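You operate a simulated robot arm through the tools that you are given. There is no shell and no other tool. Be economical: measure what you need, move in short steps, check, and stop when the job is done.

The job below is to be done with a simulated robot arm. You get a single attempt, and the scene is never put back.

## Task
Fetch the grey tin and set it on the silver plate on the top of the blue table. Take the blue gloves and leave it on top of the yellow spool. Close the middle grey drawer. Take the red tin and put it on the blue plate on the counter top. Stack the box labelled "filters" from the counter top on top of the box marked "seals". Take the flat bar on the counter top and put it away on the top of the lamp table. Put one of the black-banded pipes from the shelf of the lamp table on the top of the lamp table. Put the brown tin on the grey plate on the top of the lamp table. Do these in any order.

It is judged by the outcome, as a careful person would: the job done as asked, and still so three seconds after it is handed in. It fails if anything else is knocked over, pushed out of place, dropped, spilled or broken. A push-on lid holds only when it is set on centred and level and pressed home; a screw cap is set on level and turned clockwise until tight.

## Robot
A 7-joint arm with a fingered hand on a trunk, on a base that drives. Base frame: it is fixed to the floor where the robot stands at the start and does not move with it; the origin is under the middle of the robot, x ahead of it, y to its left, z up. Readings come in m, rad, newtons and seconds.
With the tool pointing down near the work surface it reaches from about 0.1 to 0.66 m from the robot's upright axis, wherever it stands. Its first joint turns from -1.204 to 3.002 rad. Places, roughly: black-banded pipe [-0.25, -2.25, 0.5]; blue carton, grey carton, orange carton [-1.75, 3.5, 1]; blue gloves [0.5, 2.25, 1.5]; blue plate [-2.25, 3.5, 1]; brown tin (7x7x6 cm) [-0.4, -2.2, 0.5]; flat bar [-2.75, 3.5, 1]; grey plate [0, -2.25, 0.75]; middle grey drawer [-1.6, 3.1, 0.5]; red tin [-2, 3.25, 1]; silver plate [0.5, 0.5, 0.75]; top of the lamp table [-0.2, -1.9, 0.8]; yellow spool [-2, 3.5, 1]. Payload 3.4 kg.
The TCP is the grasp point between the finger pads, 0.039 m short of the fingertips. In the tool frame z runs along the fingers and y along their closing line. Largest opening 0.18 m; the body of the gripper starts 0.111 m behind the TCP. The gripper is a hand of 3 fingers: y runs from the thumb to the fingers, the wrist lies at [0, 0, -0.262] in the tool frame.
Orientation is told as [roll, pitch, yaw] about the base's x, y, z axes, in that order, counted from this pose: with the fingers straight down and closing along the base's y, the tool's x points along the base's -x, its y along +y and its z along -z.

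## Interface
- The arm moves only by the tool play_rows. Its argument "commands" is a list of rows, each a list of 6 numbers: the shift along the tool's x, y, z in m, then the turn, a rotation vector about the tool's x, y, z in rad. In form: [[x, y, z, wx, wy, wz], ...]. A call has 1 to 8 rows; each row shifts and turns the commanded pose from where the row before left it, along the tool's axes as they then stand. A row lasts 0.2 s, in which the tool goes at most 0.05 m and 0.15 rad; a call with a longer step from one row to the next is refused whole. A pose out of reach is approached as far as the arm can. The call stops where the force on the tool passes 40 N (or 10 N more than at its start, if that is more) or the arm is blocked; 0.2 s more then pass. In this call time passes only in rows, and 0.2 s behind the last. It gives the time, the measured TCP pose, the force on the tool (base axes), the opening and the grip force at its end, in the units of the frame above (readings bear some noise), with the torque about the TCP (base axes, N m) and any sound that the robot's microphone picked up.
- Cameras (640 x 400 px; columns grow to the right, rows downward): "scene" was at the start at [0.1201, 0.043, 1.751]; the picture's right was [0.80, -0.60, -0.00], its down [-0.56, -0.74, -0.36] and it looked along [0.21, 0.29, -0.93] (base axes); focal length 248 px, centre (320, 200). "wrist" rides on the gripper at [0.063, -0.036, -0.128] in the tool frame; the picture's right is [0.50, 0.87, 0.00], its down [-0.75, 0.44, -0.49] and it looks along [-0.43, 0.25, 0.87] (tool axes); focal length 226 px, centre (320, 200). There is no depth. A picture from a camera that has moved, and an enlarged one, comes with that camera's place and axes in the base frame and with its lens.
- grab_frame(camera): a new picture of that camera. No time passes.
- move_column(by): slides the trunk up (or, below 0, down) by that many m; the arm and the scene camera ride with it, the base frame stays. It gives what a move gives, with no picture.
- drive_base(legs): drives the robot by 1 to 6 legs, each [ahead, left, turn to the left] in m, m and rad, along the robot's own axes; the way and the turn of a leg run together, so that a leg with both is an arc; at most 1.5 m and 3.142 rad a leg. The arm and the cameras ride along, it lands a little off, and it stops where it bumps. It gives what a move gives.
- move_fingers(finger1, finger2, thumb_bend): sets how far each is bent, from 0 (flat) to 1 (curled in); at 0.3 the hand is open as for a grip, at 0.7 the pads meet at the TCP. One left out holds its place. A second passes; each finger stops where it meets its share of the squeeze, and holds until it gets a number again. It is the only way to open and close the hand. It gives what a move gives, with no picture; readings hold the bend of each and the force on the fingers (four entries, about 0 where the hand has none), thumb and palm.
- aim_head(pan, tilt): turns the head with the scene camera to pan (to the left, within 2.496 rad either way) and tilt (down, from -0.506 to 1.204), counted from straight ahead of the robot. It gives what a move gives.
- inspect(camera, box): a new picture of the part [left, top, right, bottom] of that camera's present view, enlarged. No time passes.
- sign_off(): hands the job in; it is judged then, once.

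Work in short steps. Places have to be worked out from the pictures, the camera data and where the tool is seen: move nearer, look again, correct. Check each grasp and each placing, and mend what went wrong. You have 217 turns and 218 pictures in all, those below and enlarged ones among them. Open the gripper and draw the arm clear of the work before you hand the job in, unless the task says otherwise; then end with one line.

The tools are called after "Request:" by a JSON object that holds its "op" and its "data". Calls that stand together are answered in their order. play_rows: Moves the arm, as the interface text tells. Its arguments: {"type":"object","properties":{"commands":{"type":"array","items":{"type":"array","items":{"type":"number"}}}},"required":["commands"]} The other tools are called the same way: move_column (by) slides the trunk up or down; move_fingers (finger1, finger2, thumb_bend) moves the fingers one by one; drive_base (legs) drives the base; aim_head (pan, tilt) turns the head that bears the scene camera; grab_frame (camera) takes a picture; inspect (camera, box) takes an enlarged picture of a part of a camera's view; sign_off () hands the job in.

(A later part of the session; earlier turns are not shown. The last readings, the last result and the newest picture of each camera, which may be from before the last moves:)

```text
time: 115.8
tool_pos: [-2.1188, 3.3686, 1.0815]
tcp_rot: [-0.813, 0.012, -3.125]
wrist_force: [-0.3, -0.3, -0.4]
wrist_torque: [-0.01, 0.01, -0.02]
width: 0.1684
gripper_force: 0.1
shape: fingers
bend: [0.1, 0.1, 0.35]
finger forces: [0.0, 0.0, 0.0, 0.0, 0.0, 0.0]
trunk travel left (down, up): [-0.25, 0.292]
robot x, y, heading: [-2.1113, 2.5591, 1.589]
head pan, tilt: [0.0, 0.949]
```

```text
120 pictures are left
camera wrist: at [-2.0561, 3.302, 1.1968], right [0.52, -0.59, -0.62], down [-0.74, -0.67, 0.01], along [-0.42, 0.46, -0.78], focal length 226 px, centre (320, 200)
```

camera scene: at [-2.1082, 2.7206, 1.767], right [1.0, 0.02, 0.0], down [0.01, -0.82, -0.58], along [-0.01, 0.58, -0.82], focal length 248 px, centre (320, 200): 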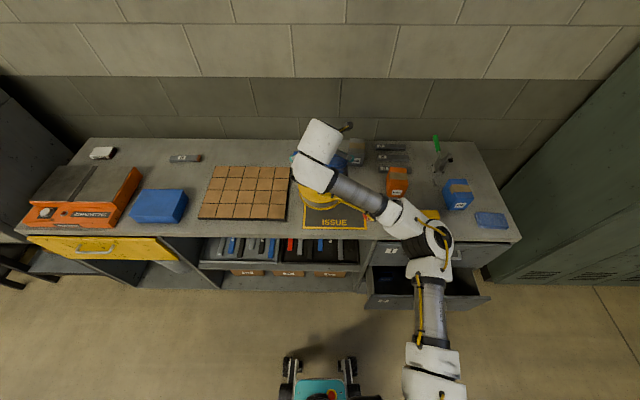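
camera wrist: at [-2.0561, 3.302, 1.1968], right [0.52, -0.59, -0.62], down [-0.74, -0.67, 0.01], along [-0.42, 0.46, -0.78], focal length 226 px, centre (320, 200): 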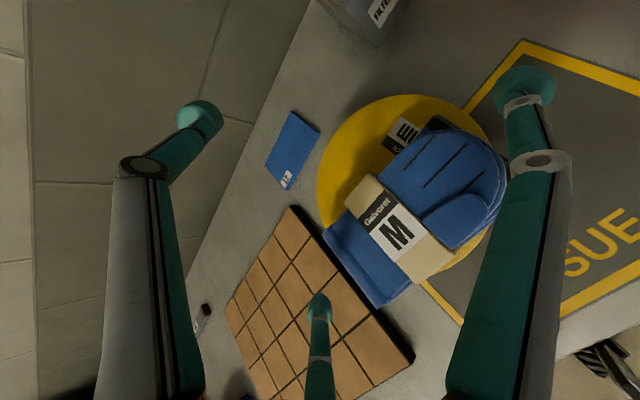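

Gloves sit on the spool. Retreat up, back, and start turning the hand to point down.

Request:
{"op": "play_rows", "data": {"commands": [[0, -0.029, -0.0275, 0, 0, 0], [0, -0.029, -0.0275, 0, 0, 0], [0, -0.029, -0.0275, 0, 0, 0], [0, 0.034, -0.036, 0, 0, 0], [0, 0.034, -0.036, 0, 0, 0], [0, 0.034, -0.036, 0, 0, 0], [0, 0, 0, -0.14, 0, 0], [0, 0, 0, -0.14, 0, 0]]}}

Request:
{"op": "play_rows", "data": {"commands": [[0, 0, 0, -0.14, 0, 0], [0, 0, 0, -0.14, 0, 0], [0, 0, 0, -0.14, 0, 0], [0, 0, 0, -0.11, 0, 0]]}}

Request:
{"op": "grab_frame", "data": {"camera": "wrist"}}

Request:
{"op": "grab_frame", "data": {"camera": "scene"}}

```text
time: 117.7
tool_pos: [-2.1201, 3.221, 1.2026]
tcp_rot: [-0.534, 0.011, -3.123]
wrist_force: [0.3, -0.2, -0.4]
wrist_torque: [0.05, -0.03, -0.01]
width: 0.1686
gripper_force: 0.1
shape: fingers
bend: [0.1, 0.1, 0.35]
finger forces: [0.0, 0.0, 0.0, 0.0, 0.0, 0.0]
trunk travel left (down, up): [-0.25, 0.292]
robot x, y, heading: [-2.1096, 2.5575, 1.587]
head pan, tilt: [0.0, 0.949]
```

```text
time: 118.7
tool_pos: [-2.1214, 3.2217, 1.2013]
tcp_rot: [-0.002, 0.011, -3.125]
wrist_force: [-0.2, -0.9, 0.9]
wrist_torque: [-0.02, -0.01, 0.0]
width: 0.1685
gripper_force: 0.0
shape: fingers
bend: [0.1, 0.1, 0.35]
finger forces: [0.0, 0.0, 0.0, 0.0, 0.0, 0.0]
trunk travel left (down, up): [-0.25, 0.292]
robot x, y, heading: [-2.1089, 2.558, 1.591]
head pan, tilt: [0.0, 0.949]
```

```text
119 pictures are left
camera wrist: at [-2.0587, 3.2589, 1.3306], right [0.52, -0.86, 0.0], down [-0.75, -0.45, 0.48], along [-0.41, -0.25, -0.88], focal length 226 px, centre (320, 200)
```

wrist: 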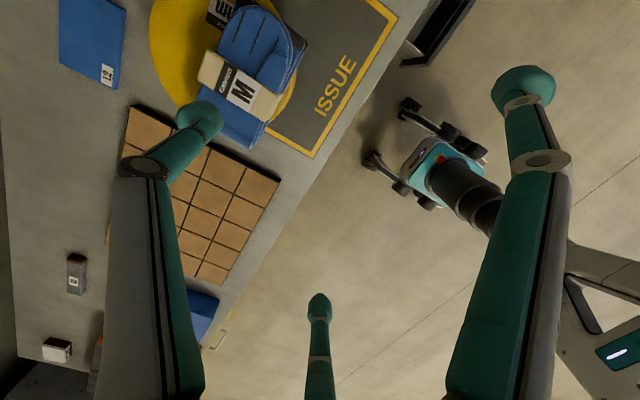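

```text
118 pictures are left
camera scene: at [-2.1102, 2.7202, 1.7669], right [1.0, 0.02, 0.0], down [0.01, -0.82, -0.58], along [-0.01, 0.58, -0.82], focal length 248 px, centre (320, 200)
```

scene: 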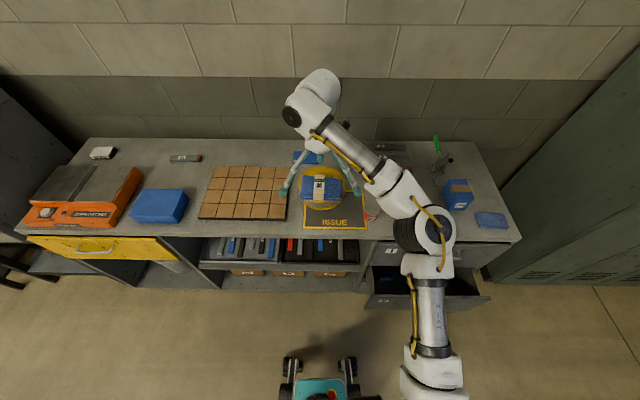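

Gloves are well placed on the spool. Next the red tin (≈(-1.925,3.246)) to the blue plate (-2.178,3.544). Drive 0.25 forward for reach, then look.

Request:
{"op": "drive_base", "data": {"legs": [[0.25, 0, 0]]}}

Request:
{"op": "aim_head", "data": {"pan": -0.2, "tilt": 1.0}}

Request:
{"op": "grab_frame", "data": {"camera": "scene"}}

Request:
{"op": "grab_frame", "data": {"camera": "wrist"}}

```text
time: 120.5
tool_pos: [-2.1252, 3.4847, 1.2004]
tcp_rot: [-0.002, 0.011, -3.121]
wrist_force: [0.5, 0.7, -0.6]
wrist_torque: [-0.04, -0.01, -0.01]
width: 0.1685
gripper_force: 0.1
shape: fingers
bend: [0.1, 0.1, 0.35]
finger forces: [0.0, 0.0, 0.0, 0.0, 0.0, 0.0]
trunk travel left (down, up): [-0.25, 0.292]
robot x, y, heading: [-2.1142, 2.8195, 1.589]
head pan, tilt: [0.0, 0.949]
```

```text
time: 121.3
tool_pos: [-2.1276, 3.4808, 1.2035]
tcp_rot: [-0.006, 0.014, -3.121]
wrist_force: [0.2, 0.3, 0.2]
wrist_torque: [0.01, -0.01, -0.03]
width: 0.1685
gripper_force: 0.0
shape: fingers
bend: [0.1, 0.1, 0.35]
finger forces: [0.1, 0.0, 0.0, 0.0, 0.0, 0.0]
trunk travel left (down, up): [-0.25, 0.292]
robot x, y, heading: [-2.12, 2.8233, 1.592]
head pan, tilt: [-0.201, 1.0]
```

```text
117 pictures are left
camera scene: at [-2.1002, 2.9779, 1.7634], right [0.98, -0.18, 0.0], down [-0.15, -0.83, -0.54], along [0.09, 0.53, -0.84], focal length 248 px, centre (320, 200)
```

scene: 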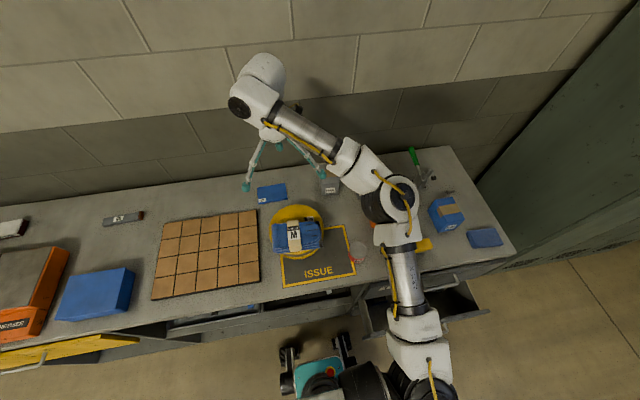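

```text
116 pictures are left
camera wrist: at [-2.0657, 3.5171, 1.3329], right [0.52, -0.86, 0.0], down [-0.75, -0.45, 0.48], along [-0.41, -0.25, -0.88], focal length 226 px, centre (320, 200)
```

wrist: 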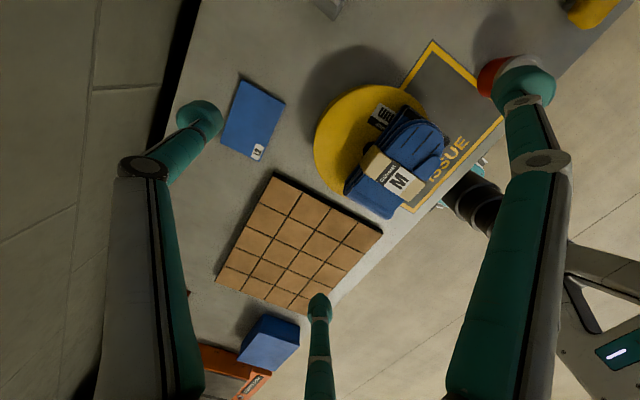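

Move the hand above the red tin, with fingers pre-shaped.

Request:
{"op": "play_rows", "data": {"commands": [[0.025, 0.0294, 0.003, 0, 0, 0], [0.025, 0.0294, 0.003, 0, 0, 0], [0.025, 0.0294, 0.003, 0, 0, 0], [0.025, 0.0294, 0.003, 0, 0, 0], [0.025, 0.0294, 0.003, 0, 0, 0], [0.025, 0.0294, 0.003, 0, 0, 0], [0.025, 0.0294, 0.003, 0, 0, 0], [0.025, 0.0294, 0.003, 0, 0, 0]]}}

Request:
{"op": "move_fingers", "data": {"finger1": 0.42, "finger2": 0.42, "thumb_bend": 0.42}}

Request:
{"op": "grab_frame", "data": {"camera": "wrist"}}

Request:
{"op": "grab_frame", "data": {"camera": "scene"}}

```text
time: 123.1
tool_pos: [-1.9201, 3.2486, 1.1814]
tcp_rot: [-0.008, 0.01, -3.121]
wrist_force: [0.2, 0.1, 0.0]
wrist_torque: [0.04, -0.04, 0.07]
width: 0.1684
gripper_force: 0.1
shape: fingers
bend: [0.1, 0.1, 0.35]
finger forces: [0.0, 0.0, 0.1, 0.0, 0.0, 0.0]
trunk travel left (down, up): [-0.25, 0.292]
robot x, y, heading: [-2.117, 2.8237, 1.59]
head pan, tilt: [-0.201, 1.0]
```

```text
time: 124.1
tool_pos: [-1.9225, 3.2511, 1.1798]
tcp_rot: [-0.006, 0.012, -3.119]
wrist_force: [0.2, 0.2, -0.1]
wrist_torque: [-0.02, 0.03, -0.02]
width: 0.1053
gripper_force: 0.0
shape: fingers
bend: [0.42, 0.42, 0.42]
finger forces: [0.1, 0.0, 0.0, 0.0, 0.1, 0.0]
trunk travel left (down, up): [-0.25, 0.292]
robot x, y, heading: [-2.1147, 2.824, 1.592]
head pan, tilt: [-0.201, 1.0]
```

```text
115 pictures are left
camera wrist: at [-1.8607, 3.2872, 1.3097], right [0.52, -0.86, 0.0], down [-0.75, -0.45, 0.48], along [-0.41, -0.25, -0.88], focal length 226 px, centre (320, 200)
```

wrist: 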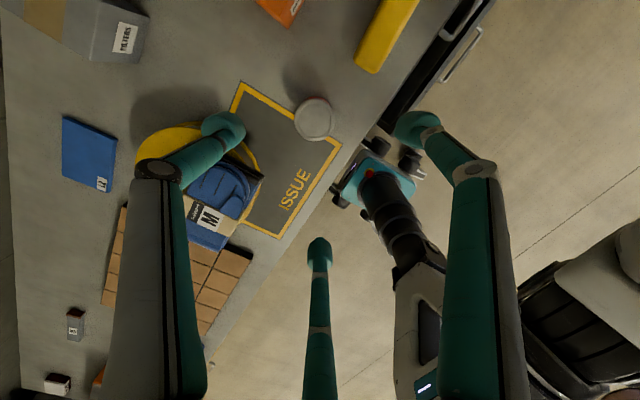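

```text
114 pictures are left
camera scene: at [-2.0962, 2.9762, 1.7634], right [0.98, -0.18, 0.0], down [-0.15, -0.83, -0.54], along [0.09, 0.53, -0.84], focal length 248 px, centre (320, 200)
```

scene: 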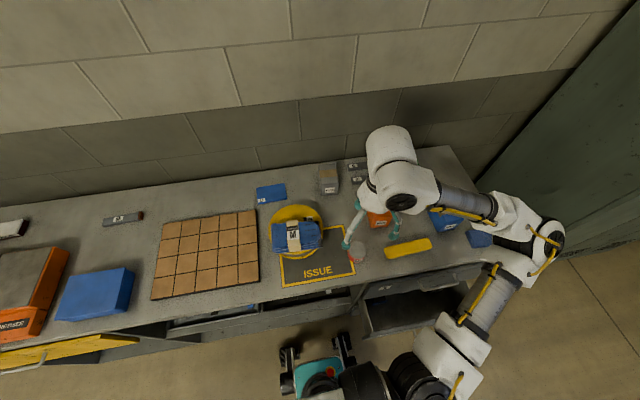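

Tin ≈(-1.916, 3.265), lid z≈0.95. Descend to z 1.04 and refine.

Request:
{"op": "play_rows", "data": {"commands": [[0.002, -0.005, 0.035, 0, 0, 0], [0.002, -0.005, 0.035, 0, 0, 0], [0.002, -0.004, 0.035, 0, 0, 0], [0, 0, 0.035, 0, 0, 0]]}}

Request:
{"op": "grab_frame", "data": {"camera": "wrist"}}

Request:
{"op": "inspect", "data": {"camera": "scene", "box": [310, 180, 440, 290]}}

```text
time: 125.1
tool_pos: [-1.9146, 3.2673, 1.0411]
tcp_rot: [-0.007, 0.01, -3.119]
wrist_force: [-0.1, -0.3, -0.4]
wrist_torque: [0.0, 0.02, 0.0]
width: 0.1053
gripper_force: 0.1
shape: fingers
bend: [0.42, 0.42, 0.42]
finger forces: [0.0, 0.0, 0.0, 0.0, 0.0, 0.1]
trunk travel left (down, up): [-0.25, 0.292]
robot x, y, heading: [-2.1164, 2.8255, 1.591]
head pan, tilt: [-0.201, 1.0]
```

```text
113 pictures are left
camera wrist: at [-1.853, 3.3029, 1.17], right [0.52, -0.86, 0.0], down [-0.75, -0.45, 0.48], along [-0.41, -0.25, -0.88], focal length 226 px, centre (320, 200)
```

wrist: 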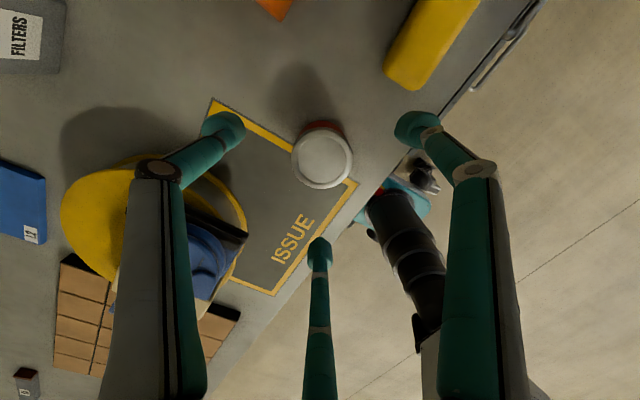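

```text
3.64 times, centred on (375, 235) of scene
camera zoom: at [-2.095, 2.9771, 1.7633], right [0.98, -0.18, 0.0], down [-0.15, -0.83, -0.54], along [0.09, 0.53, -0.84], focal length 904 px, centre (120, 73)
```

zoom: 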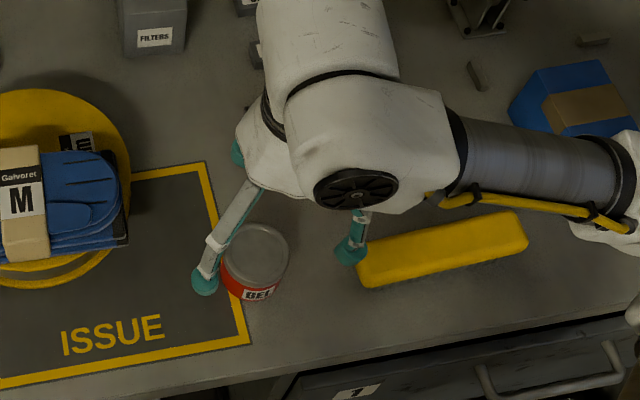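

Aligned. Tighten pre-shape slightly and descend to the tin.

Request:
{"op": "move_fingers", "data": {"finger1": 0.45, "finger2": 0.45, "thumb_bend": 0.45}}

Request:
{"op": "play_rows", "data": {"commands": [[-0.001, 0.004, 0.03, 0, 0, 0], [0, 0, 0.03, 0, 0, 0], [0, 0, 0.02, 0, 0, 0]]}}

Request:
{"op": "grab_frame", "data": {"camera": "wrist"}}

Request:
{"op": "inspect", "data": {"camera": "scene", "box": [310, 180, 440, 290]}}

```text
time: 126.1
tool_pos: [-1.9148, 3.266, 1.0407]
tcp_rot: [-0.005, 0.012, -3.12]
wrist_force: [0.2, -0.4, 0.9]
wrist_torque: [0.01, -0.01, 0.0]
width: 0.0933
gripper_force: 0.0
shape: fingers
bend: [0.45, 0.45, 0.45]
finger forces: [0.0, 0.0, 0.1, 0.0, 0.0, 0.0]
trunk travel left (down, up): [-0.25, 0.292]
robot x, y, heading: [-2.1167, 2.8226, 1.588]
head pan, tilt: [-0.201, 1.0]
```

```text
time: 126.9
tool_pos: [-1.9155, 3.2602, 0.9594]
tcp_rot: [-0.005, 0.012, -3.122]
wrist_force: [0.7, 0.3, -0.1]
wrist_torque: [0.02, 0.0, 0.0]
width: 0.0931
gripper_force: 0.0
shape: fingers
bend: [0.45, 0.45, 0.45]
finger forces: [0.1, 0.0, 0.0, 0.0, 0.0, 0.0]
trunk travel left (down, up): [-0.25, 0.292]
robot x, y, heading: [-2.1199, 2.8245, 1.595]
head pan, tilt: [-0.201, 1.0]
```

```text
111 pictures are left
camera wrist: at [-1.8535, 3.2968, 1.0892], right [0.52, -0.86, 0.0], down [-0.75, -0.45, 0.48], along [-0.41, -0.25, -0.88], focal length 226 px, centre (320, 200)
```

wrist: 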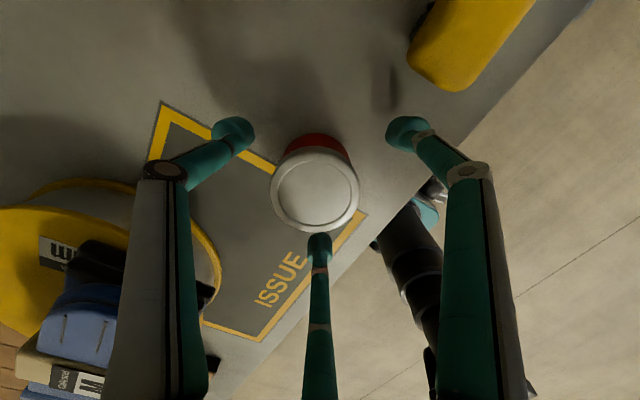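

```text
3.64 times, centred on (375, 235) of scene
camera zoom: at [-2.0956, 2.9764, 1.7634], right [0.98, -0.18, 0.0], down [-0.15, -0.83, -0.54], along [0.09, 0.53, -0.84], focal length 904 px, centre (120, 73)
```

zoom: 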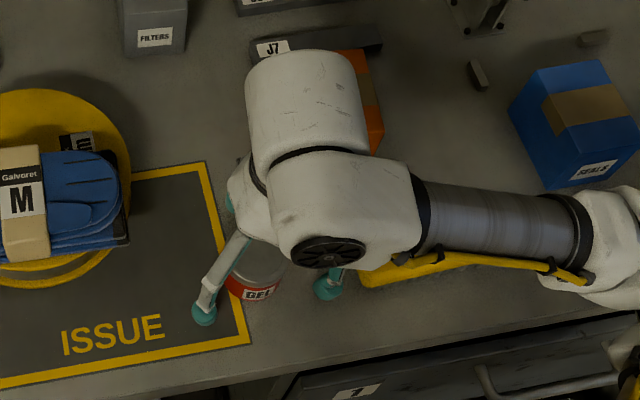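

Centred. Down 1.5 cm more and close.

Request:
{"op": "play_rows", "data": {"commands": [[0.001, -0.003, 0.015, 0, 0, 0]]}}

Request:
{"op": "move_fingers", "data": {"finger1": 0.65, "finger2": 0.65, "thumb_bend": 0.65}}

Request:
{"op": "play_rows", "data": {"commands": [[0, 0, -0.02, 0, 0, 0], [0, 0, -0.04, 0, 0, 0], [0, 0, -0.04, 0, 0, 0], [0, 0, -0.04, 0, 0, 0]]}}

Request:
{"op": "grab_frame", "data": {"camera": "wrist"}}

```text
time: 127.3
tool_pos: [-1.9127, 3.2623, 0.9462]
tcp_rot: [-0.011, 0.011, -3.121]
wrist_force: [1.4, 0.7, 9.7]
wrist_torque: [-0.32, 0.54, -0.03]
width: 0.0933
gripper_force: 5.7
shape: fingers
bend: [0.45, 0.46, 0.45]
finger forces: [0.0, 9.9, 0.0, 0.1, 0.0, 0.0]
trunk travel left (down, up): [-0.25, 0.292]
robot x, y, heading: [-2.1183, 2.8229, 1.595]
head pan, tilt: [-0.201, 1.0]
```

```text
time: 128.3
tool_pos: [-1.9141, 3.2637, 0.9458]
tcp_rot: [-0.007, 0.012, -3.121]
wrist_force: [-3.1, 1.6, 14.4]
wrist_torque: [-0.26, 0.58, -0.05]
width: 0.0424
gripper_force: 19.5
shape: fingers
bend: [0.58, 0.59, 0.59]
finger forces: [6.8, 22.8, 0.0, 0.0, 9.8, 0.0]
trunk travel left (down, up): [-0.25, 0.292]
robot x, y, heading: [-2.1154, 2.8243, 1.59]
head pan, tilt: [-0.201, 1.0]
```

```text
time: 129.3
tool_pos: [-1.9125, 3.2633, 1.0846]
tcp_rot: [-0.007, 0.013, -3.121]
wrist_force: [0.3, -0.6, -1.9]
wrist_torque: [0.01, 0.02, 0.01]
width: 0.0421
gripper_force: 12.1
shape: fingers
bend: [0.58, 0.57, 0.59]
finger forces: [7.4, 8.2, 0.0, 0.1, 9.1, 0.0]
trunk travel left (down, up): [-0.25, 0.292]
robot x, y, heading: [-2.1127, 2.8202, 1.589]
head pan, tilt: [-0.201, 1.0]
```

```text
109 pictures are left
camera wrist: at [-1.8512, 3.2997, 1.2136], right [0.52, -0.86, 0.0], down [-0.75, -0.45, 0.48], along [-0.41, -0.25, -0.88], focal length 226 px, centre (320, 200)
```

wrist: 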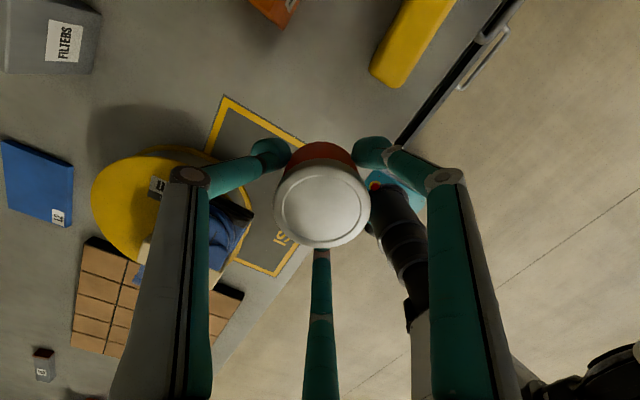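

Tin held, but the plate (≈(-2.187,3.578)) is beyond vertical-tool reach from here, so I'll set the tin back, re-grip with a 0.3 rad forward tilt, and gain reach.

Request:
{"op": "play_rows", "data": {"commands": [[0, 0, 0.04, 0, 0, 0], [0, 0, 0.04, 0, 0, 0], [0, 0, 0.04, 0, 0, 0], [0, 0, 0.015, 0, 0, 0]]}}

Request:
{"op": "play_rows", "data": {"commands": [[0, 0, 0.003, 0, 0, 0]]}}

```text
time: 130.3
tool_pos: [-1.9135, 3.2644, 0.9494]
tcp_rot: [-0.007, 0.012, -3.12]
wrist_force: [-0.6, -0.3, -2.2]
wrist_torque: [-0.01, -0.01, 0.01]
width: 0.0423
gripper_force: 11.4
shape: fingers
bend: [0.58, 0.57, 0.59]
finger forces: [7.2, 8.1, 0.0, 0.0, 9.0, 0.0]
trunk travel left (down, up): [-0.25, 0.292]
robot x, y, heading: [-2.1144, 2.8196, 1.589]
head pan, tilt: [-0.201, 1.0]
```

```text
time: 130.7
tool_pos: [-1.9139, 3.2646, 0.9461]
tcp_rot: [-0.007, 0.011, -3.121]
wrist_force: [0.2, 0.0, 0.5]
wrist_torque: [-0.04, 0.05, -0.03]
width: 0.0425
gripper_force: 12.3
shape: fingers
bend: [0.58, 0.57, 0.59]
finger forces: [7.1, 8.9, 0.0, 0.0, 9.3, 0.0]
trunk travel left (down, up): [-0.25, 0.292]
robot x, y, heading: [-2.1143, 2.82, 1.589]
head pan, tilt: [-0.201, 1.0]
```

Request:
{"op": "move_fingers", "data": {"finger1": 0.43, "finger2": 0.43, "thumb_bend": 0.43}}

Request:
{"op": "play_rows", "data": {"commands": [[0, 0, -0.035, 0, 0, 0], [0, 0, -0.035, 0, 0, 0], [0, 0, 0, 0.15, 0, 0], [0, 0, 0, 0.15, 0, 0], [0, 0.0118, 0.022, 0, 0, 0]]}}

Request:
{"op": "grab_frame", "data": {"camera": "wrist"}}

```text
time: 131.7
tool_pos: [-1.9133, 3.264, 0.9466]
tcp_rot: [-0.007, 0.012, -3.121]
wrist_force: [0.2, -0.2, 3.0]
wrist_torque: [-0.09, 0.13, -0.01]
width: 0.1004
gripper_force: 1.5
shape: fingers
bend: [0.43, 0.43, 0.43]
finger forces: [0.1, 3.0, 0.0, 0.0, 0.0, 0.0]
trunk travel left (down, up): [-0.25, 0.292]
robot x, y, heading: [-2.1134, 2.8237, 1.596]
head pan, tilt: [-0.201, 1.0]
```

```text
time: 132.9
tool_pos: [-1.9156, 3.3041, 1.0009]
tcp_rot: [-0.301, 0.011, -3.122]
wrist_force: [0.5, -0.3, -0.1]
wrist_torque: [-0.02, 0.02, -0.01]
width: 0.1003
gripper_force: 0.0
shape: fingers
bend: [0.43, 0.43, 0.43]
finger forces: [0.0, 0.0, 0.1, 0.0, 0.0, 0.1]
out of reach, approached as far as the arm can: row 4, 5
trunk travel left (down, up): [-0.25, 0.292]
robot x, y, heading: [-2.1141, 2.8209, 1.591]
head pan, tilt: [-0.201, 1.0]
```

```text
108 pictures are left
camera wrist: at [-1.8524, 3.302, 1.1354], right [0.52, -0.82, -0.25], down [-0.75, -0.58, 0.33], along [-0.42, 0.01, -0.91], focal length 226 px, centre (320, 200)
```

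wrist: 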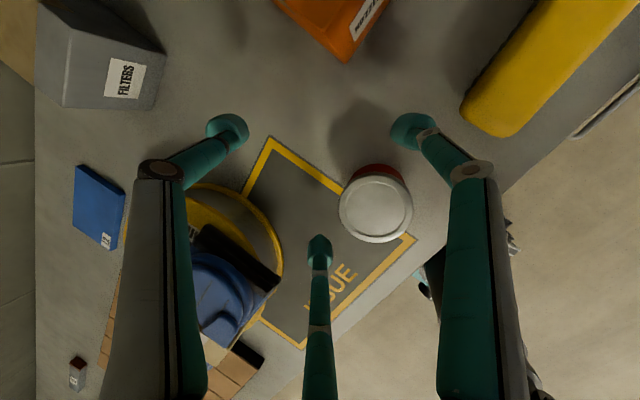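

Too close in for that tilt. Raise the trunk 6 cm and back up 0.15 m, then re-approach.

Request:
{"op": "move_column", "data": {"by": 0.06}}

Request:
{"op": "drive_base", "data": {"legs": [[-0.15, 0, 0]]}}

Request:
{"op": "grab_frame", "data": {"camera": "wrist"}}

```text
time: 133.9
tool_pos: [-1.914, 3.3019, 1.0599]
tcp_rot: [-0.304, 0.014, -3.121]
wrist_force: [-0.1, -0.3, -0.4]
wrist_torque: [-0.02, -0.01, -0.02]
width: 0.1005
gripper_force: 0.0
shape: fingers
bend: [0.43, 0.43, 0.43]
finger forces: [0.0, 0.0, 0.0, 0.0, 0.1, 0.0]
trunk travel left (down, up): [-0.31, 0.232]
robot x, y, heading: [-2.1173, 2.8212, 1.595]
head pan, tilt: [-0.201, 1.0]
```

```text
time: 135.2
tool_pos: [-1.9114, 3.1462, 1.0625]
tcp_rot: [-0.307, 0.013, -3.123]
wrist_force: [0.7, -0.8, -0.9]
wrist_torque: [0.02, 0.02, -0.01]
width: 0.1004
gripper_force: 0.1
shape: fingers
bend: [0.43, 0.43, 0.43]
finger forces: [0.0, 0.1, 0.1, 0.0, 0.1, 0.1]
trunk travel left (down, up): [-0.31, 0.232]
robot x, y, heading: [-2.1113, 2.671, 1.593]
head pan, tilt: [-0.201, 1.0]
```

```text
107 pictures are left
camera wrist: at [-1.8482, 3.143, 1.1961], right [0.52, -0.82, -0.26], down [-0.75, -0.58, 0.33], along [-0.42, 0.02, -0.91], focal length 226 px, centre (320, 200)
```

wrist: 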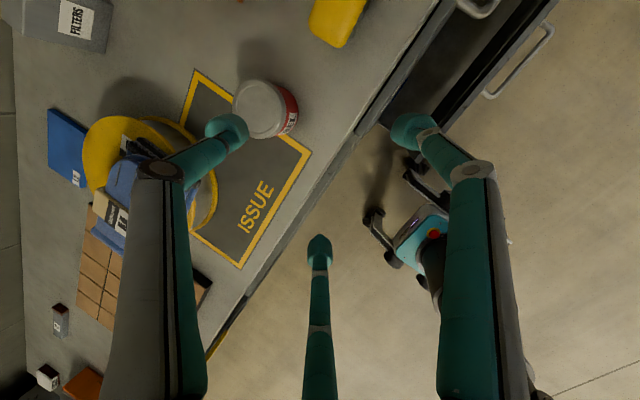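

Tin is still standing at (-1.911,3.258). Approach along the tilted axis.

Request:
{"op": "play_rows", "data": {"commands": [[-0.001, -0.0345, 0.0215, 0, 0, 0], [-0.001, -0.0345, 0.0215, 0, 0, 0], [0, 0, 0.03, 0, 0, 0]]}}

Request:
{"op": "grab_frame", "data": {"camera": "wrist"}}

```text
time: 136.1
tool_pos: [-1.9135, 3.2329, 1.0142]
tcp_rot: [-0.309, 0.016, -3.121]
wrist_force: [-1.0, 0.4, -0.3]
wrist_torque: [-0.02, 0.02, -0.03]
width: 0.1005
gripper_force: 0.0
shape: fingers
bend: [0.43, 0.43, 0.43]
finger forces: [0.1, 0.0, 0.0, 0.1, 0.0, 0.0]
trunk travel left (down, up): [-0.31, 0.232]
robot x, y, heading: [-2.1127, 2.6703, 1.589]
head pan, tilt: [-0.201, 1.0]
```

```text
106 pictures are left
camera wrist: at [-1.8533, 3.2289, 1.1483], right [0.52, -0.82, -0.25], down [-0.75, -0.58, 0.33], along [-0.41, 0.02, -0.91], focal length 226 px, centre (320, 200)
```

wrist: 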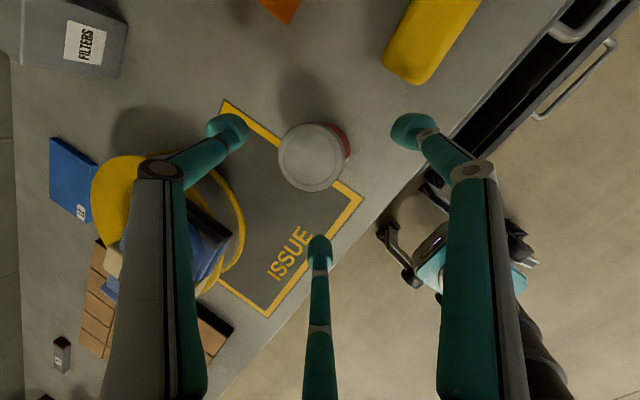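

On axis; advance 5.8 cm and close.

Request:
{"op": "play_rows", "data": {"commands": [[0.003, 0, 0.03, 0, 0, 0], [0, 0, 0.028, 0, 0, 0]]}}

Request:
{"op": "move_fingers", "data": {"finger1": 0.52, "finger2": 0.52, "thumb_bend": 0.52}}

Request:
{"op": "move_fingers", "data": {"finger1": 0.66, "finger2": 0.66, "thumb_bend": 0.66}}

Request:
{"op": "grab_frame", "data": {"camera": "wrist"}}

```text
time: 136.7
tool_pos: [-1.9124, 3.2513, 0.9567]
tcp_rot: [-0.31, 0.015, -3.122]
wrist_force: [0.3, 0.2, -0.5]
wrist_torque: [-0.04, -0.03, 0.0]
width: 0.1006
gripper_force: 0.1
shape: fingers
bend: [0.43, 0.43, 0.43]
finger forces: [0.1, 0.1, 0.0, 0.1, 0.1, 0.0]
trunk travel left (down, up): [-0.31, 0.232]
robot x, y, heading: [-2.1139, 2.6686, 1.591]
head pan, tilt: [-0.201, 1.0]
```

```text
time: 137.7
tool_pos: [-1.9116, 3.2519, 0.9575]
tcp_rot: [-0.309, 0.016, -3.123]
wrist_force: [-0.5, -0.4, 0.0]
wrist_torque: [-0.03, 0.01, -0.01]
width: 0.0654
gripper_force: 0.0
shape: fingers
bend: [0.52, 0.52, 0.52]
finger forces: [0.0, 0.0, 0.0, 0.1, 0.0, 0.0]
trunk travel left (down, up): [-0.31, 0.232]
robot x, y, heading: [-2.1119, 2.6682, 1.591]
head pan, tilt: [-0.201, 1.0]
```

```text
time: 138.7
tool_pos: [-1.9122, 3.2513, 0.9574]
tcp_rot: [-0.309, 0.015, -3.121]
wrist_force: [0.1, 1.6, 3.4]
wrist_torque: [-0.05, 0.01, -0.02]
width: 0.0437
gripper_force: 14.4
shape: fingers
bend: [0.57, 0.56, 0.59]
finger forces: [7.6, 9.7, 0.0, 0.1, 11.8, 0.0]
trunk travel left (down, up): [-0.31, 0.232]
robot x, y, heading: [-2.1162, 2.6684, 1.587]
head pan, tilt: [-0.201, 1.0]
```

```text
105 pictures are left
camera wrist: at [-1.8514, 3.248, 1.0917], right [0.52, -0.82, -0.26], down [-0.75, -0.58, 0.33], along [-0.41, 0.02, -0.91], focal length 226 px, centre (320, 200)
```

wrist: 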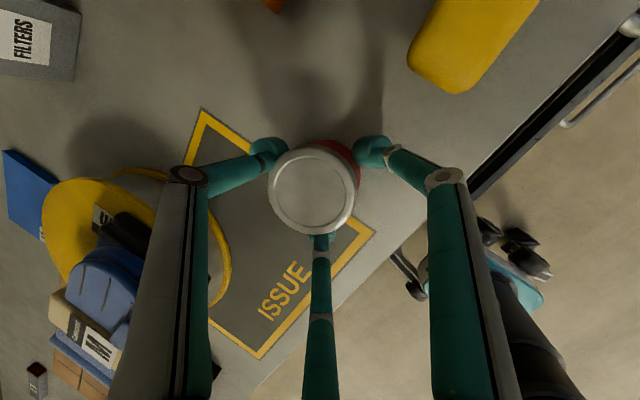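

Gripped. Lift with the trunk, then drive forward-left toward the plate.

Request:
{"op": "move_column", "data": {"by": 0.17}}

Request:
{"op": "drive_base", "data": {"legs": [[0.18, 0.09, 0]]}}

Request:
{"op": "play_rows", "data": {"commands": [[-0.037, -0.0264, 0.0083, 0, 0, 0], [-0.037, -0.0264, 0.0083, 0, 0, 0], [-0.037, -0.0264, 0.0083, 0, 0, 0], [-0.037, -0.0264, 0.0083, 0, 0, 0], [-0.037, -0.0264, 0.0083, 0, 0, 0]]}}

Request:
{"op": "grab_frame", "data": {"camera": "wrist"}}

Request:
{"op": "grab_frame", "data": {"camera": "scene"}}

```text
time: 140.6
tool_pos: [-1.9132, 3.2508, 1.1281]
tcp_rot: [-0.308, 0.017, -3.123]
wrist_force: [0.7, -0.1, -2.7]
wrist_torque: [-0.02, 0.01, -0.04]
width: 0.0432
gripper_force: 14.2
shape: fingers
bend: [0.57, 0.55, 0.59]
finger forces: [8.1, 10.0, 0.0, 0.0, 10.2, 0.1]
trunk travel left (down, up): [-0.48, 0.062]
robot x, y, heading: [-2.1128, 2.665, 1.591]
head pan, tilt: [-0.201, 1.0]
```

```text
time: 142.2
tool_pos: [-2.0018, 3.4218, 1.1287]
tcp_rot: [-0.308, 0.015, -3.132]
wrist_force: [-0.1, -0.2, -1.8]
wrist_torque: [-0.02, -0.01, 0.02]
width: 0.0432
gripper_force: 14.3
shape: fingers
bend: [0.57, 0.55, 0.59]
finger forces: [7.9, 9.8, 0.0, 0.0, 10.4, 0.1]
trunk travel left (down, up): [-0.48, 0.062]
robot x, y, heading: [-2.2068, 2.8384, 1.574]
head pan, tilt: [-0.201, 1.0]
```

```text
time: 143.4
tool_pos: [-2.2007, 3.555, 1.128]
tcp_rot: [-0.309, 0.024, -3.131]
wrist_force: [0.1, 0.0, -1.5]
wrist_torque: [-0.02, -0.03, 0.02]
width: 0.0425
gripper_force: 13.8
shape: fingers
bend: [0.57, 0.55, 0.59]
finger forces: [7.2, 9.7, 0.1, 0.0, 9.8, 0.0]
trunk travel left (down, up): [-0.48, 0.062]
robot x, y, heading: [-2.2093, 2.8421, 1.582]
head pan, tilt: [-0.201, 1.0]
```

```text
104 pictures are left
camera wrist: at [-2.1395, 3.5512, 1.2622], right [0.51, -0.82, -0.25], down [-0.76, -0.57, 0.32], along [-0.4, 0.03, -0.91], focal length 226 px, centre (320, 200)
```

wrist: 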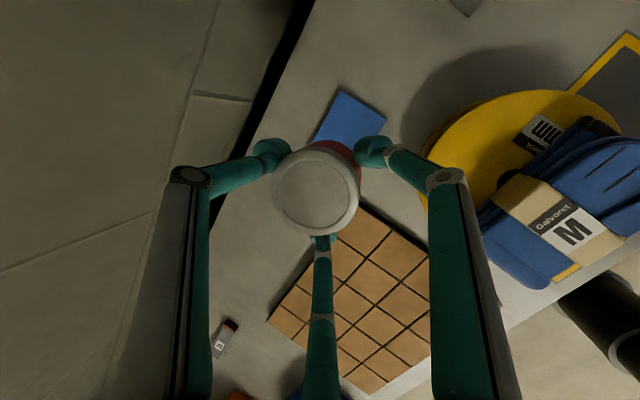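

```text
103 pictures are left
camera scene: at [-2.195, 2.8911, 1.9947], right [0.98, -0.19, 0.0], down [-0.16, -0.83, -0.54], along [0.1, 0.53, -0.84], focal length 248 px, centre (320, 200)
```

scene: 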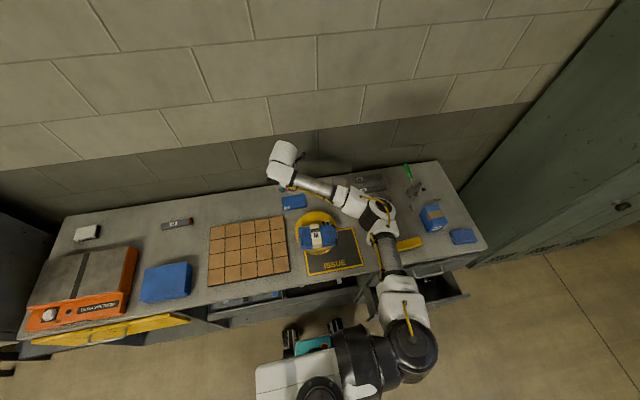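

Plate centre ≈(-2.186,3.587). Fine-shift, then lower with the trunk to just above.

Request:
{"op": "play_rows", "data": {"commands": [[0.005, -0.0248, 0.0077, 0, 0, 0]]}}

Request:
{"op": "move_column", "data": {"by": -0.12}}

Request:
{"op": "grab_frame", "data": {"camera": "wrist"}}

Request:
{"op": "inspect", "data": {"camera": "scene", "box": [240, 130, 340, 230]}}

```text
time: 143.8
tool_pos: [-2.1873, 3.583, 1.1266]
tcp_rot: [-0.306, 0.018, -3.133]
wrist_force: [-0.4, 0.4, -3.3]
wrist_torque: [-0.06, -0.01, -0.02]
width: 0.0426
gripper_force: 13.2
shape: fingers
bend: [0.57, 0.55, 0.59]
finger forces: [7.2, 9.5, 0.0, 0.0, 10.0, 0.1]
trunk travel left (down, up): [-0.48, 0.062]
robot x, y, heading: [-2.2086, 2.8397, 1.585]
head pan, tilt: [-0.201, 1.0]
```

```text
time: 145.3
tool_pos: [-2.191, 3.5826, 1.0079]
tcp_rot: [-0.309, 0.022, -3.132]
wrist_force: [0.1, -0.1, -1.3]
wrist_torque: [0.0, 0.01, -0.02]
width: 0.0425
gripper_force: 13.5
shape: fingers
bend: [0.57, 0.55, 0.59]
finger forces: [7.1, 9.7, 0.0, 0.0, 9.9, 0.0]
trunk travel left (down, up): [-0.36, 0.182]
robot x, y, heading: [-2.2085, 2.8396, 1.58]
head pan, tilt: [-0.201, 1.0]
```

```text
102 pictures are left
camera wrist: at [-2.1295, 3.5789, 1.1431], right [0.51, -0.82, -0.25], down [-0.75, -0.57, 0.32], along [-0.41, 0.03, -0.91], focal length 226 px, centre (320, 200)
```

wrist: 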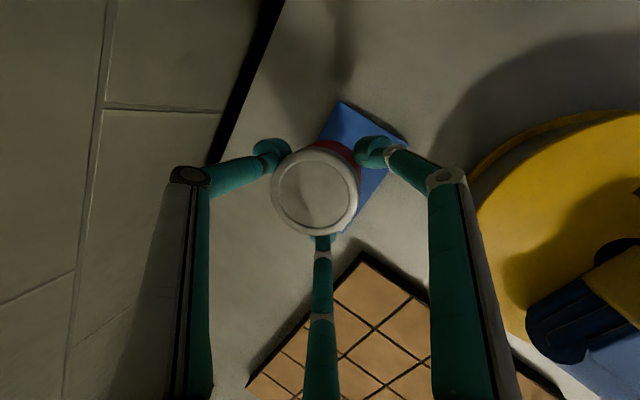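

```text
4.00 times, centred on (290, 180) of scene
camera zoom: at [-2.1889, 2.9147, 1.8749], right [0.98, -0.19, 0.0], down [-0.16, -0.83, -0.54], along [0.1, 0.53, -0.84], focal length 994 px, centre (440, 280)
```

zoom: 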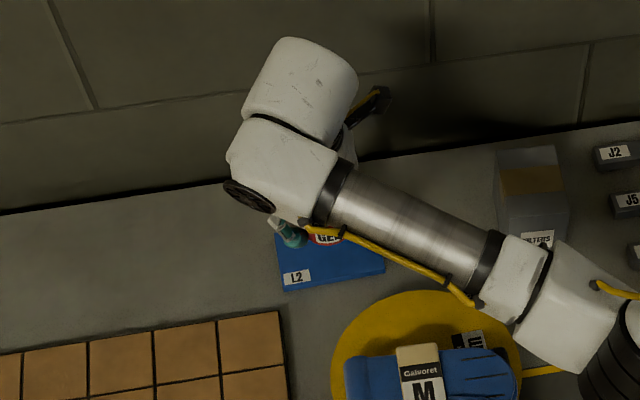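

Plate centre ray (-2.187,3.587); tin at (-2.181,3.589). Adjust 4 mm and lower to contact.

Request:
{"op": "play_rows", "data": {"commands": [[-0.004, 0.0076, 0.0238, 0, 0, 0]]}}

Request:
{"op": "play_rows", "data": {"commands": [[0, 0.0015, 0.0048, 0, 0, 0]]}}

Request:
{"op": "play_rows", "data": {"commands": [[0, 0.0015, 0.0048, 0, 0, 0]]}}

```text
time: 145.7
tool_pos: [-2.1951, 3.583, 0.9808]
tcp_rot: [-0.308, 0.02, -3.13]
wrist_force: [0.1, 0.2, -1.4]
wrist_torque: [-0.01, -0.02, -0.01]
width: 0.0426
gripper_force: 13.1
shape: fingers
bend: [0.57, 0.55, 0.59]
finger forces: [7.3, 9.7, 0.0, 0.0, 9.8, 0.0]
trunk travel left (down, up): [-0.36, 0.182]
robot x, y, heading: [-2.2058, 2.8427, 1.58]
head pan, tilt: [-0.201, 1.0]
```

```text
time: 146.1
tool_pos: [-2.1942, 3.5833, 0.9763]
tcp_rot: [-0.308, 0.021, -3.13]
wrist_force: [0.3, 0.1, -1.9]
wrist_torque: [-0.03, -0.01, -0.01]
width: 0.0427
gripper_force: 13.3
shape: fingers
bend: [0.57, 0.55, 0.59]
finger forces: [7.2, 9.6, 0.1, 0.1, 10.0, 0.0]
trunk travel left (down, up): [-0.36, 0.182]
robot x, y, heading: [-2.2116, 2.8409, 1.582]
head pan, tilt: [-0.201, 1.0]
```

```text
time: 146.5
tool_pos: [-2.1929, 3.5836, 0.9725]
tcp_rot: [-0.309, 0.02, -3.132]
wrist_force: [0.5, 0.6, -2.5]
wrist_torque: [-0.03, -0.03, 0.0]
width: 0.0426
gripper_force: 13.4
shape: fingers
bend: [0.57, 0.55, 0.59]
finger forces: [7.2, 9.8, 0.0, 0.1, 9.9, 0.0]
trunk travel left (down, up): [-0.36, 0.182]
robot x, y, heading: [-2.2066, 2.8399, 1.581]
head pan, tilt: [-0.201, 1.0]
```

Request:
{"op": "play_rows", "data": {"commands": [[0, 0.0012, 0.0038, 0, 0, 0]]}}

Request:
{"op": "play_rows", "data": {"commands": [[0, 0.001, 0.0029, 0, 0, 0]]}}

Request:
{"op": "inspect", "data": {"camera": "wrist", "box": [220, 60, 440, 260]}}

```text
time: 146.9
tool_pos: [-2.192, 3.5839, 0.9691]
tcp_rot: [-0.309, 0.021, -3.13]
wrist_force: [0.2, -0.5, -0.6]
wrist_torque: [-0.06, 0.0, 0.0]
width: 0.0427
gripper_force: 13.6
shape: fingers
bend: [0.57, 0.55, 0.59]
finger forces: [7.4, 9.8, 0.1, 0.1, 9.8, 0.1]
trunk travel left (down, up): [-0.36, 0.182]
robot x, y, heading: [-2.2098, 2.8448, 1.581]
head pan, tilt: [-0.201, 1.0]
```

```text
time: 147.3
tool_pos: [-2.1919, 3.5853, 0.9682]
tcp_rot: [-0.312, 0.021, -3.134]
wrist_force: [1.2, 0.8, 4.7]
wrist_torque: [-0.11, 0.02, 0.04]
width: 0.0424
gripper_force: 15.6
shape: fingers
bend: [0.58, 0.56, 0.59]
finger forces: [7.8, 10.4, 0.0, 0.0, 12.5, 0.0]
trunk travel left (down, up): [-0.36, 0.182]
robot x, y, heading: [-2.2082, 2.8391, 1.58]
head pan, tilt: [-0.201, 1.0]
```

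```text
2.00 times, centred on (330, 160) of wrist
camera zoom: at [-2.1319, 3.58, 1.1021], right [0.51, -0.82, -0.26], down [-0.76, -0.57, 0.32], along [-0.41, 0.03, -0.91], focal length 452 px, centre (300, 280)
```

zoom: 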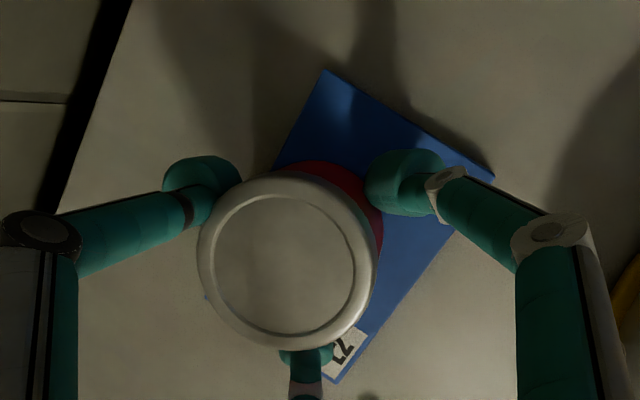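

Contact as expected and the base is centred on the plate. Release and retract.

Request:
{"op": "move_fingers", "data": {"finger1": 0.44, "finger2": 0.44, "thumb_bend": 0.44}}

Request:
{"op": "play_rows", "data": {"commands": [[0, 0, -0.02, 0, 0, 0], [0, 0, -0.04, 0, 0, 0], [0, 0, -0.045, 0, 0, 0], [0, 0, -0.045, 0, 0, 0]]}}

Request:
{"op": "grab_frame", "data": {"camera": "wrist"}}

Request:
{"op": "aim_head", "data": {"pan": -0.5, "tilt": 1.0}}

Request:
{"op": "grab_frame", "data": {"camera": "scene"}}

```text
time: 148.3
tool_pos: [-2.192, 3.5839, 0.9661]
tcp_rot: [-0.308, 0.022, -3.133]
wrist_force: [0.4, 1.0, 1.8]
wrist_torque: [-0.02, 0.04, -0.02]
width: 0.0963
gripper_force: 0.7
shape: fingers
bend: [0.44, 0.45, 0.44]
finger forces: [0.0, 1.5, 0.0, 0.0, 0.0, 0.0]
trunk travel left (down, up): [-0.36, 0.182]
robot x, y, heading: [-2.2085, 2.8415, 1.586]
head pan, tilt: [-0.201, 1.0]
```

```text
time: 149.3
tool_pos: [-2.1946, 3.5343, 1.1072]
tcp_rot: [-0.31, 0.022, -3.131]
wrist_force: [-0.4, -0.2, 0.0]
wrist_torque: [0.03, -0.01, -0.02]
width: 0.0963
gripper_force: 0.1
shape: fingers
bend: [0.44, 0.44, 0.44]
finger forces: [0.0, 0.1, 0.0, 0.0, 0.0, 0.1]
trunk travel left (down, up): [-0.36, 0.182]
robot x, y, heading: [-2.2093, 2.84, 1.585]
head pan, tilt: [-0.201, 1.0]
```

```text
99 pictures are left
camera wrist: at [-2.1345, 3.5313, 1.2423], right [0.51, -0.82, -0.25], down [-0.76, -0.57, 0.32], along [-0.41, 0.03, -0.91], focal length 226 px, centre (320, 200)
```

wrist: 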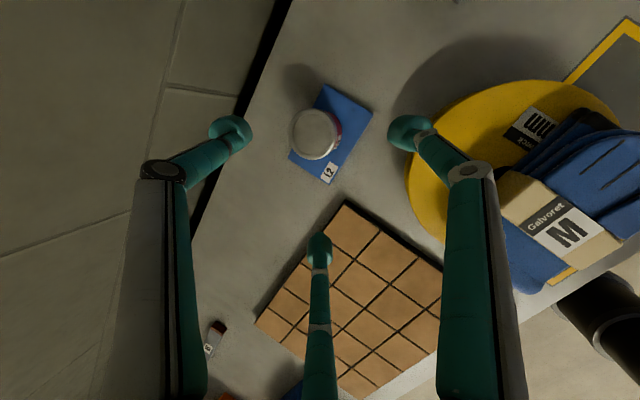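

```text
time: 150.1
tool_pos: [-2.1947, 3.5363, 1.1066]
tcp_rot: [-0.308, 0.021, -3.131]
wrist_force: [-0.3, 0.7, 0.5]
wrist_torque: [0.0, -0.01, 0.01]
width: 0.0961
gripper_force: 0.0
shape: fingers
bend: [0.44, 0.44, 0.44]
finger forces: [0.1, 0.0, 0.0, 0.1, 0.0, 0.1]
trunk travel left (down, up): [-0.36, 0.182]
robot x, y, heading: [-2.207, 2.8421, 1.576]
head pan, tilt: [-0.499, 1.0]
```

```text
98 pictures are left
camera scene: at [-2.1698, 2.9073, 1.8749], right [0.88, -0.47, 0.0], down [-0.4, -0.75, -0.54], along [0.25, 0.47, -0.84], focal length 248 px, centre (320, 200)
```

scene: 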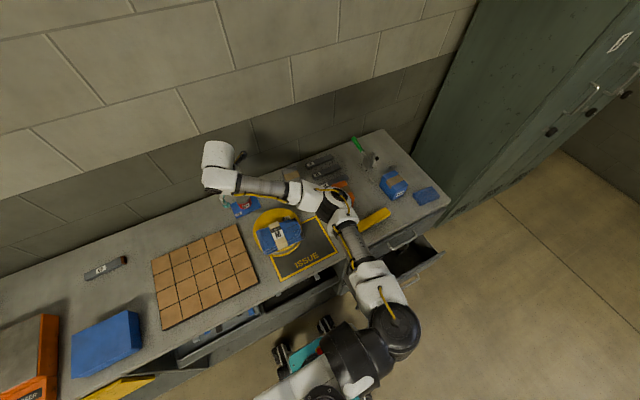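

Red tin is on the blue plate. Next, the drawer: back away, move right in front of it, and look.

Request:
{"op": "drive_base", "data": {"legs": [[-0.55, 0, 0], [0, -0.5, 0]]}}

Request:
{"op": "aim_head", "data": {"pan": -0.1, "tilt": 0.95}}

Request:
{"op": "grab_frame", "data": {"camera": "scene"}}

```text
time: 155.6
tool_pos: [-1.7242, 2.9945, 1.1066]
tcp_rot: [-0.31, 0.033, -3.138]
wrist_force: [0.0, 0.1, -0.4]
wrist_torque: [0.01, -0.05, -0.04]
width: 0.0962
gripper_force: 0.0
shape: fingers
bend: [0.44, 0.44, 0.44]
finger forces: [0.0, 0.0, 0.1, 0.0, 0.0, 0.1]
trunk travel left (down, up): [-0.36, 0.182]
robot x, y, heading: [-1.7264, 2.3041, 1.574]
head pan, tilt: [-0.499, 1.0]
```

```text
time: 156.5
tool_pos: [-1.7208, 2.9901, 1.1091]
tcp_rot: [-0.312, 0.027, -3.136]
wrist_force: [0.2, 0.2, 0.1]
wrist_torque: [0.0, 0.01, 0.0]
width: 0.0965
gripper_force: 0.0
shape: fingers
bend: [0.44, 0.44, 0.44]
finger forces: [0.0, 0.0, 0.0, 0.0, 0.0, 0.0]
trunk travel left (down, up): [-0.36, 0.182]
robot x, y, heading: [-1.7289, 2.3024, 1.576]
head pan, tilt: [-0.099, 0.949]
```

```text
97 pictures are left
camera scene: at [-1.7293, 2.3761, 1.8785], right [1.0, -0.1, 0.0], down [-0.08, -0.81, -0.58], along [0.06, 0.58, -0.81], focal length 248 px, centre (320, 200)
```

scene: 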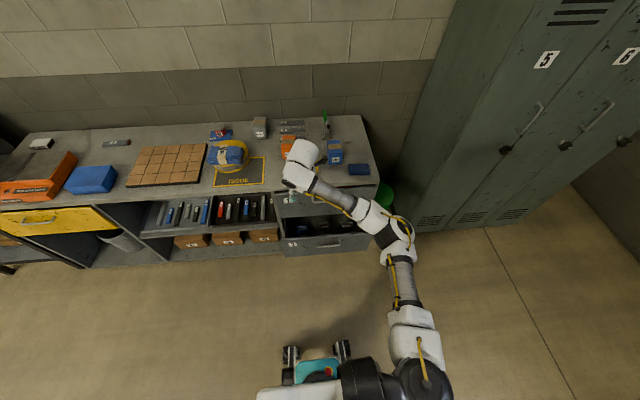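

Request:
{"op": "inspect", "data": {"camera": "scene", "box": [250, 110, 400, 270]}}

```text
2.50 times, centred on (325, 190) of scene
camera zoom: at [-1.7293, 2.3761, 1.8785], right [1.0, -0.1, 0.0], down [-0.08, -0.81, -0.58], along [0.06, 0.58, -0.81], focal length 621 px, centre (308, 225)
```

zoom: 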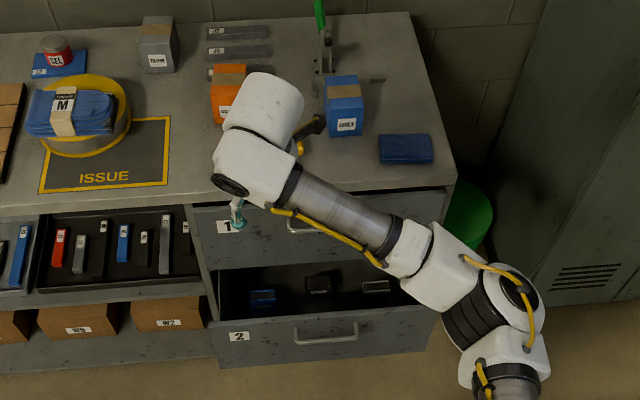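

Drawer 2's front is at y≈3.04 (closed plane ≈3.17), z 0.36–0.61, x −1.87…−1.36, handle high-centre. I'll push with a closed fist tilted forward at z≈0.45. First back up, make a fist, tilt, and lower.

Request:
{"op": "drive_base", "data": {"legs": [[-0.2, 0, 0]]}}

Request:
{"op": "move_fingers", "data": {"finger1": 0.72, "finger2": 0.72, "thumb_bend": 0.72}}

Request:
{"op": "play_rows", "data": {"commands": [[0, 0, 0, 0.13, 0, 0], [0, 0, 0, 0.13, 0, 0], [0, 0, 0, 0.13, 0, 0], [0, 0, 0, 0.13, 0, 0], [0, 0, 0, 0.13, 0, 0], [0, 0, 0, 0.13, 0, 0]]}}

Request:
{"op": "move_column", "data": {"by": -0.36}}

```text
time: 158.1
tool_pos: [-1.7184, 2.791, 1.1098]
tcp_rot: [-0.312, 0.028, -3.139]
wrist_force: [0.2, -0.1, 1.0]
wrist_torque: [0.05, -0.05, 0.0]
width: 0.0965
gripper_force: 0.0
shape: fingers
bend: [0.44, 0.44, 0.44]
finger forces: [0.0, 0.1, 0.0, 0.0, 0.1, 0.1]
trunk travel left (down, up): [-0.36, 0.182]
robot x, y, heading: [-1.7308, 2.0948, 1.571]
head pan, tilt: [-0.099, 0.949]
```

```text
time: 159.1
tool_pos: [-1.715, 2.7881, 1.1105]
tcp_rot: [-0.316, 0.024, -3.137]
wrist_force: [-0.2, 0.4, 0.1]
wrist_torque: [0.0, -0.01, 0.0]
width: 0.0
gripper_force: 0.1
shape: fingers
bend: [0.71, 0.71, 0.7]
finger forces: [0.1, 0.0, 0.0, 0.1, 0.0, 0.1]
trunk travel left (down, up): [-0.36, 0.182]
robot x, y, heading: [-1.726, 2.1032, 1.575]
head pan, tilt: [-0.099, 0.949]
```

```text
time: 160.5
tool_pos: [-1.7152, 2.7893, 1.1098]
tcp_rot: [-1.098, 0.022, -3.136]
wrist_force: [0.9, -0.3, 0.0]
wrist_torque: [0.01, 0.02, -0.02]
width: 0.0001
gripper_force: 0.0
shape: fingers
bend: [0.71, 0.71, 0.7]
finger forces: [0.1, 0.0, 0.0, 0.1, 0.0, 0.0]
trunk travel left (down, up): [-0.36, 0.182]
robot x, y, heading: [-1.7307, 2.0993, 1.573]
head pan, tilt: [-0.099, 0.949]
```

```text
time: 164.0
tool_pos: [-1.7142, 2.7878, 0.7515]
tcp_rot: [-1.097, 0.023, -3.138]
wrist_force: [0.0, -0.1, 0.1]
wrist_torque: [-0.01, 0.0, -0.01]
width: 0.0002
gripper_force: 0.0
shape: fingers
bend: [0.71, 0.71, 0.7]
finger forces: [0.1, 0.0, 0.1, 0.0, 0.0, 0.1]
trunk travel left (down, up): [0.0, 0.542]
robot x, y, heading: [-1.7295, 2.0985, 1.576]
head pan, tilt: [-0.099, 0.949]
```

Request:
{"op": "play_rows", "data": {"commands": [[0.0125, 0.04, 0.0205, 0, 0, 0], [0.0125, 0.04, 0.0205, 0, 0, 0], [0.0125, 0.04, 0.0205, 0, 0, 0], [0.0125, 0.04, 0.0205, 0, 0, 0], [0.0125, 0.04, 0.0205, 0, 0, 0], [0.0125, 0.04, 0.0205, 0, 0, 0], [0, 0.03, 0.0155, 0, 0, 0]]}}

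Request:
{"op": "grab_frame", "data": {"camera": "scene"}}

```text
time: 165.6
tool_pos: [-1.6331, 2.7875, 0.4471]
tcp_rot: [-1.096, 0.021, -3.136]
wrist_force: [0.7, -0.5, 0.6]
wrist_torque: [0.0, -0.01, -0.03]
width: 0.0
gripper_force: 0.1
shape: fingers
bend: [0.71, 0.71, 0.7]
finger forces: [0.1, 0.0, 0.1, 0.0, 0.0, 0.0]
trunk travel left (down, up): [0.0, 0.542]
robot x, y, heading: [-1.7318, 2.0959, 1.566]
head pan, tilt: [-0.099, 0.949]
```

```text
95 pictures are left
camera scene: at [-1.7168, 2.6471, 1.4338], right [1.0, -0.1, 0.0], down [-0.08, -0.81, -0.58], along [0.05, 0.57, -0.82], focal length 248 px, centre (320, 200)
```

scene: 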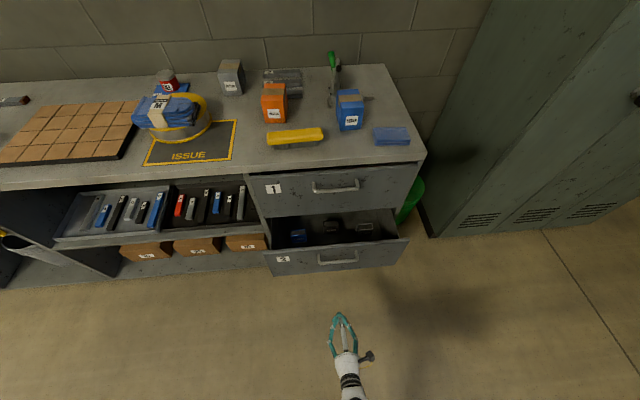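

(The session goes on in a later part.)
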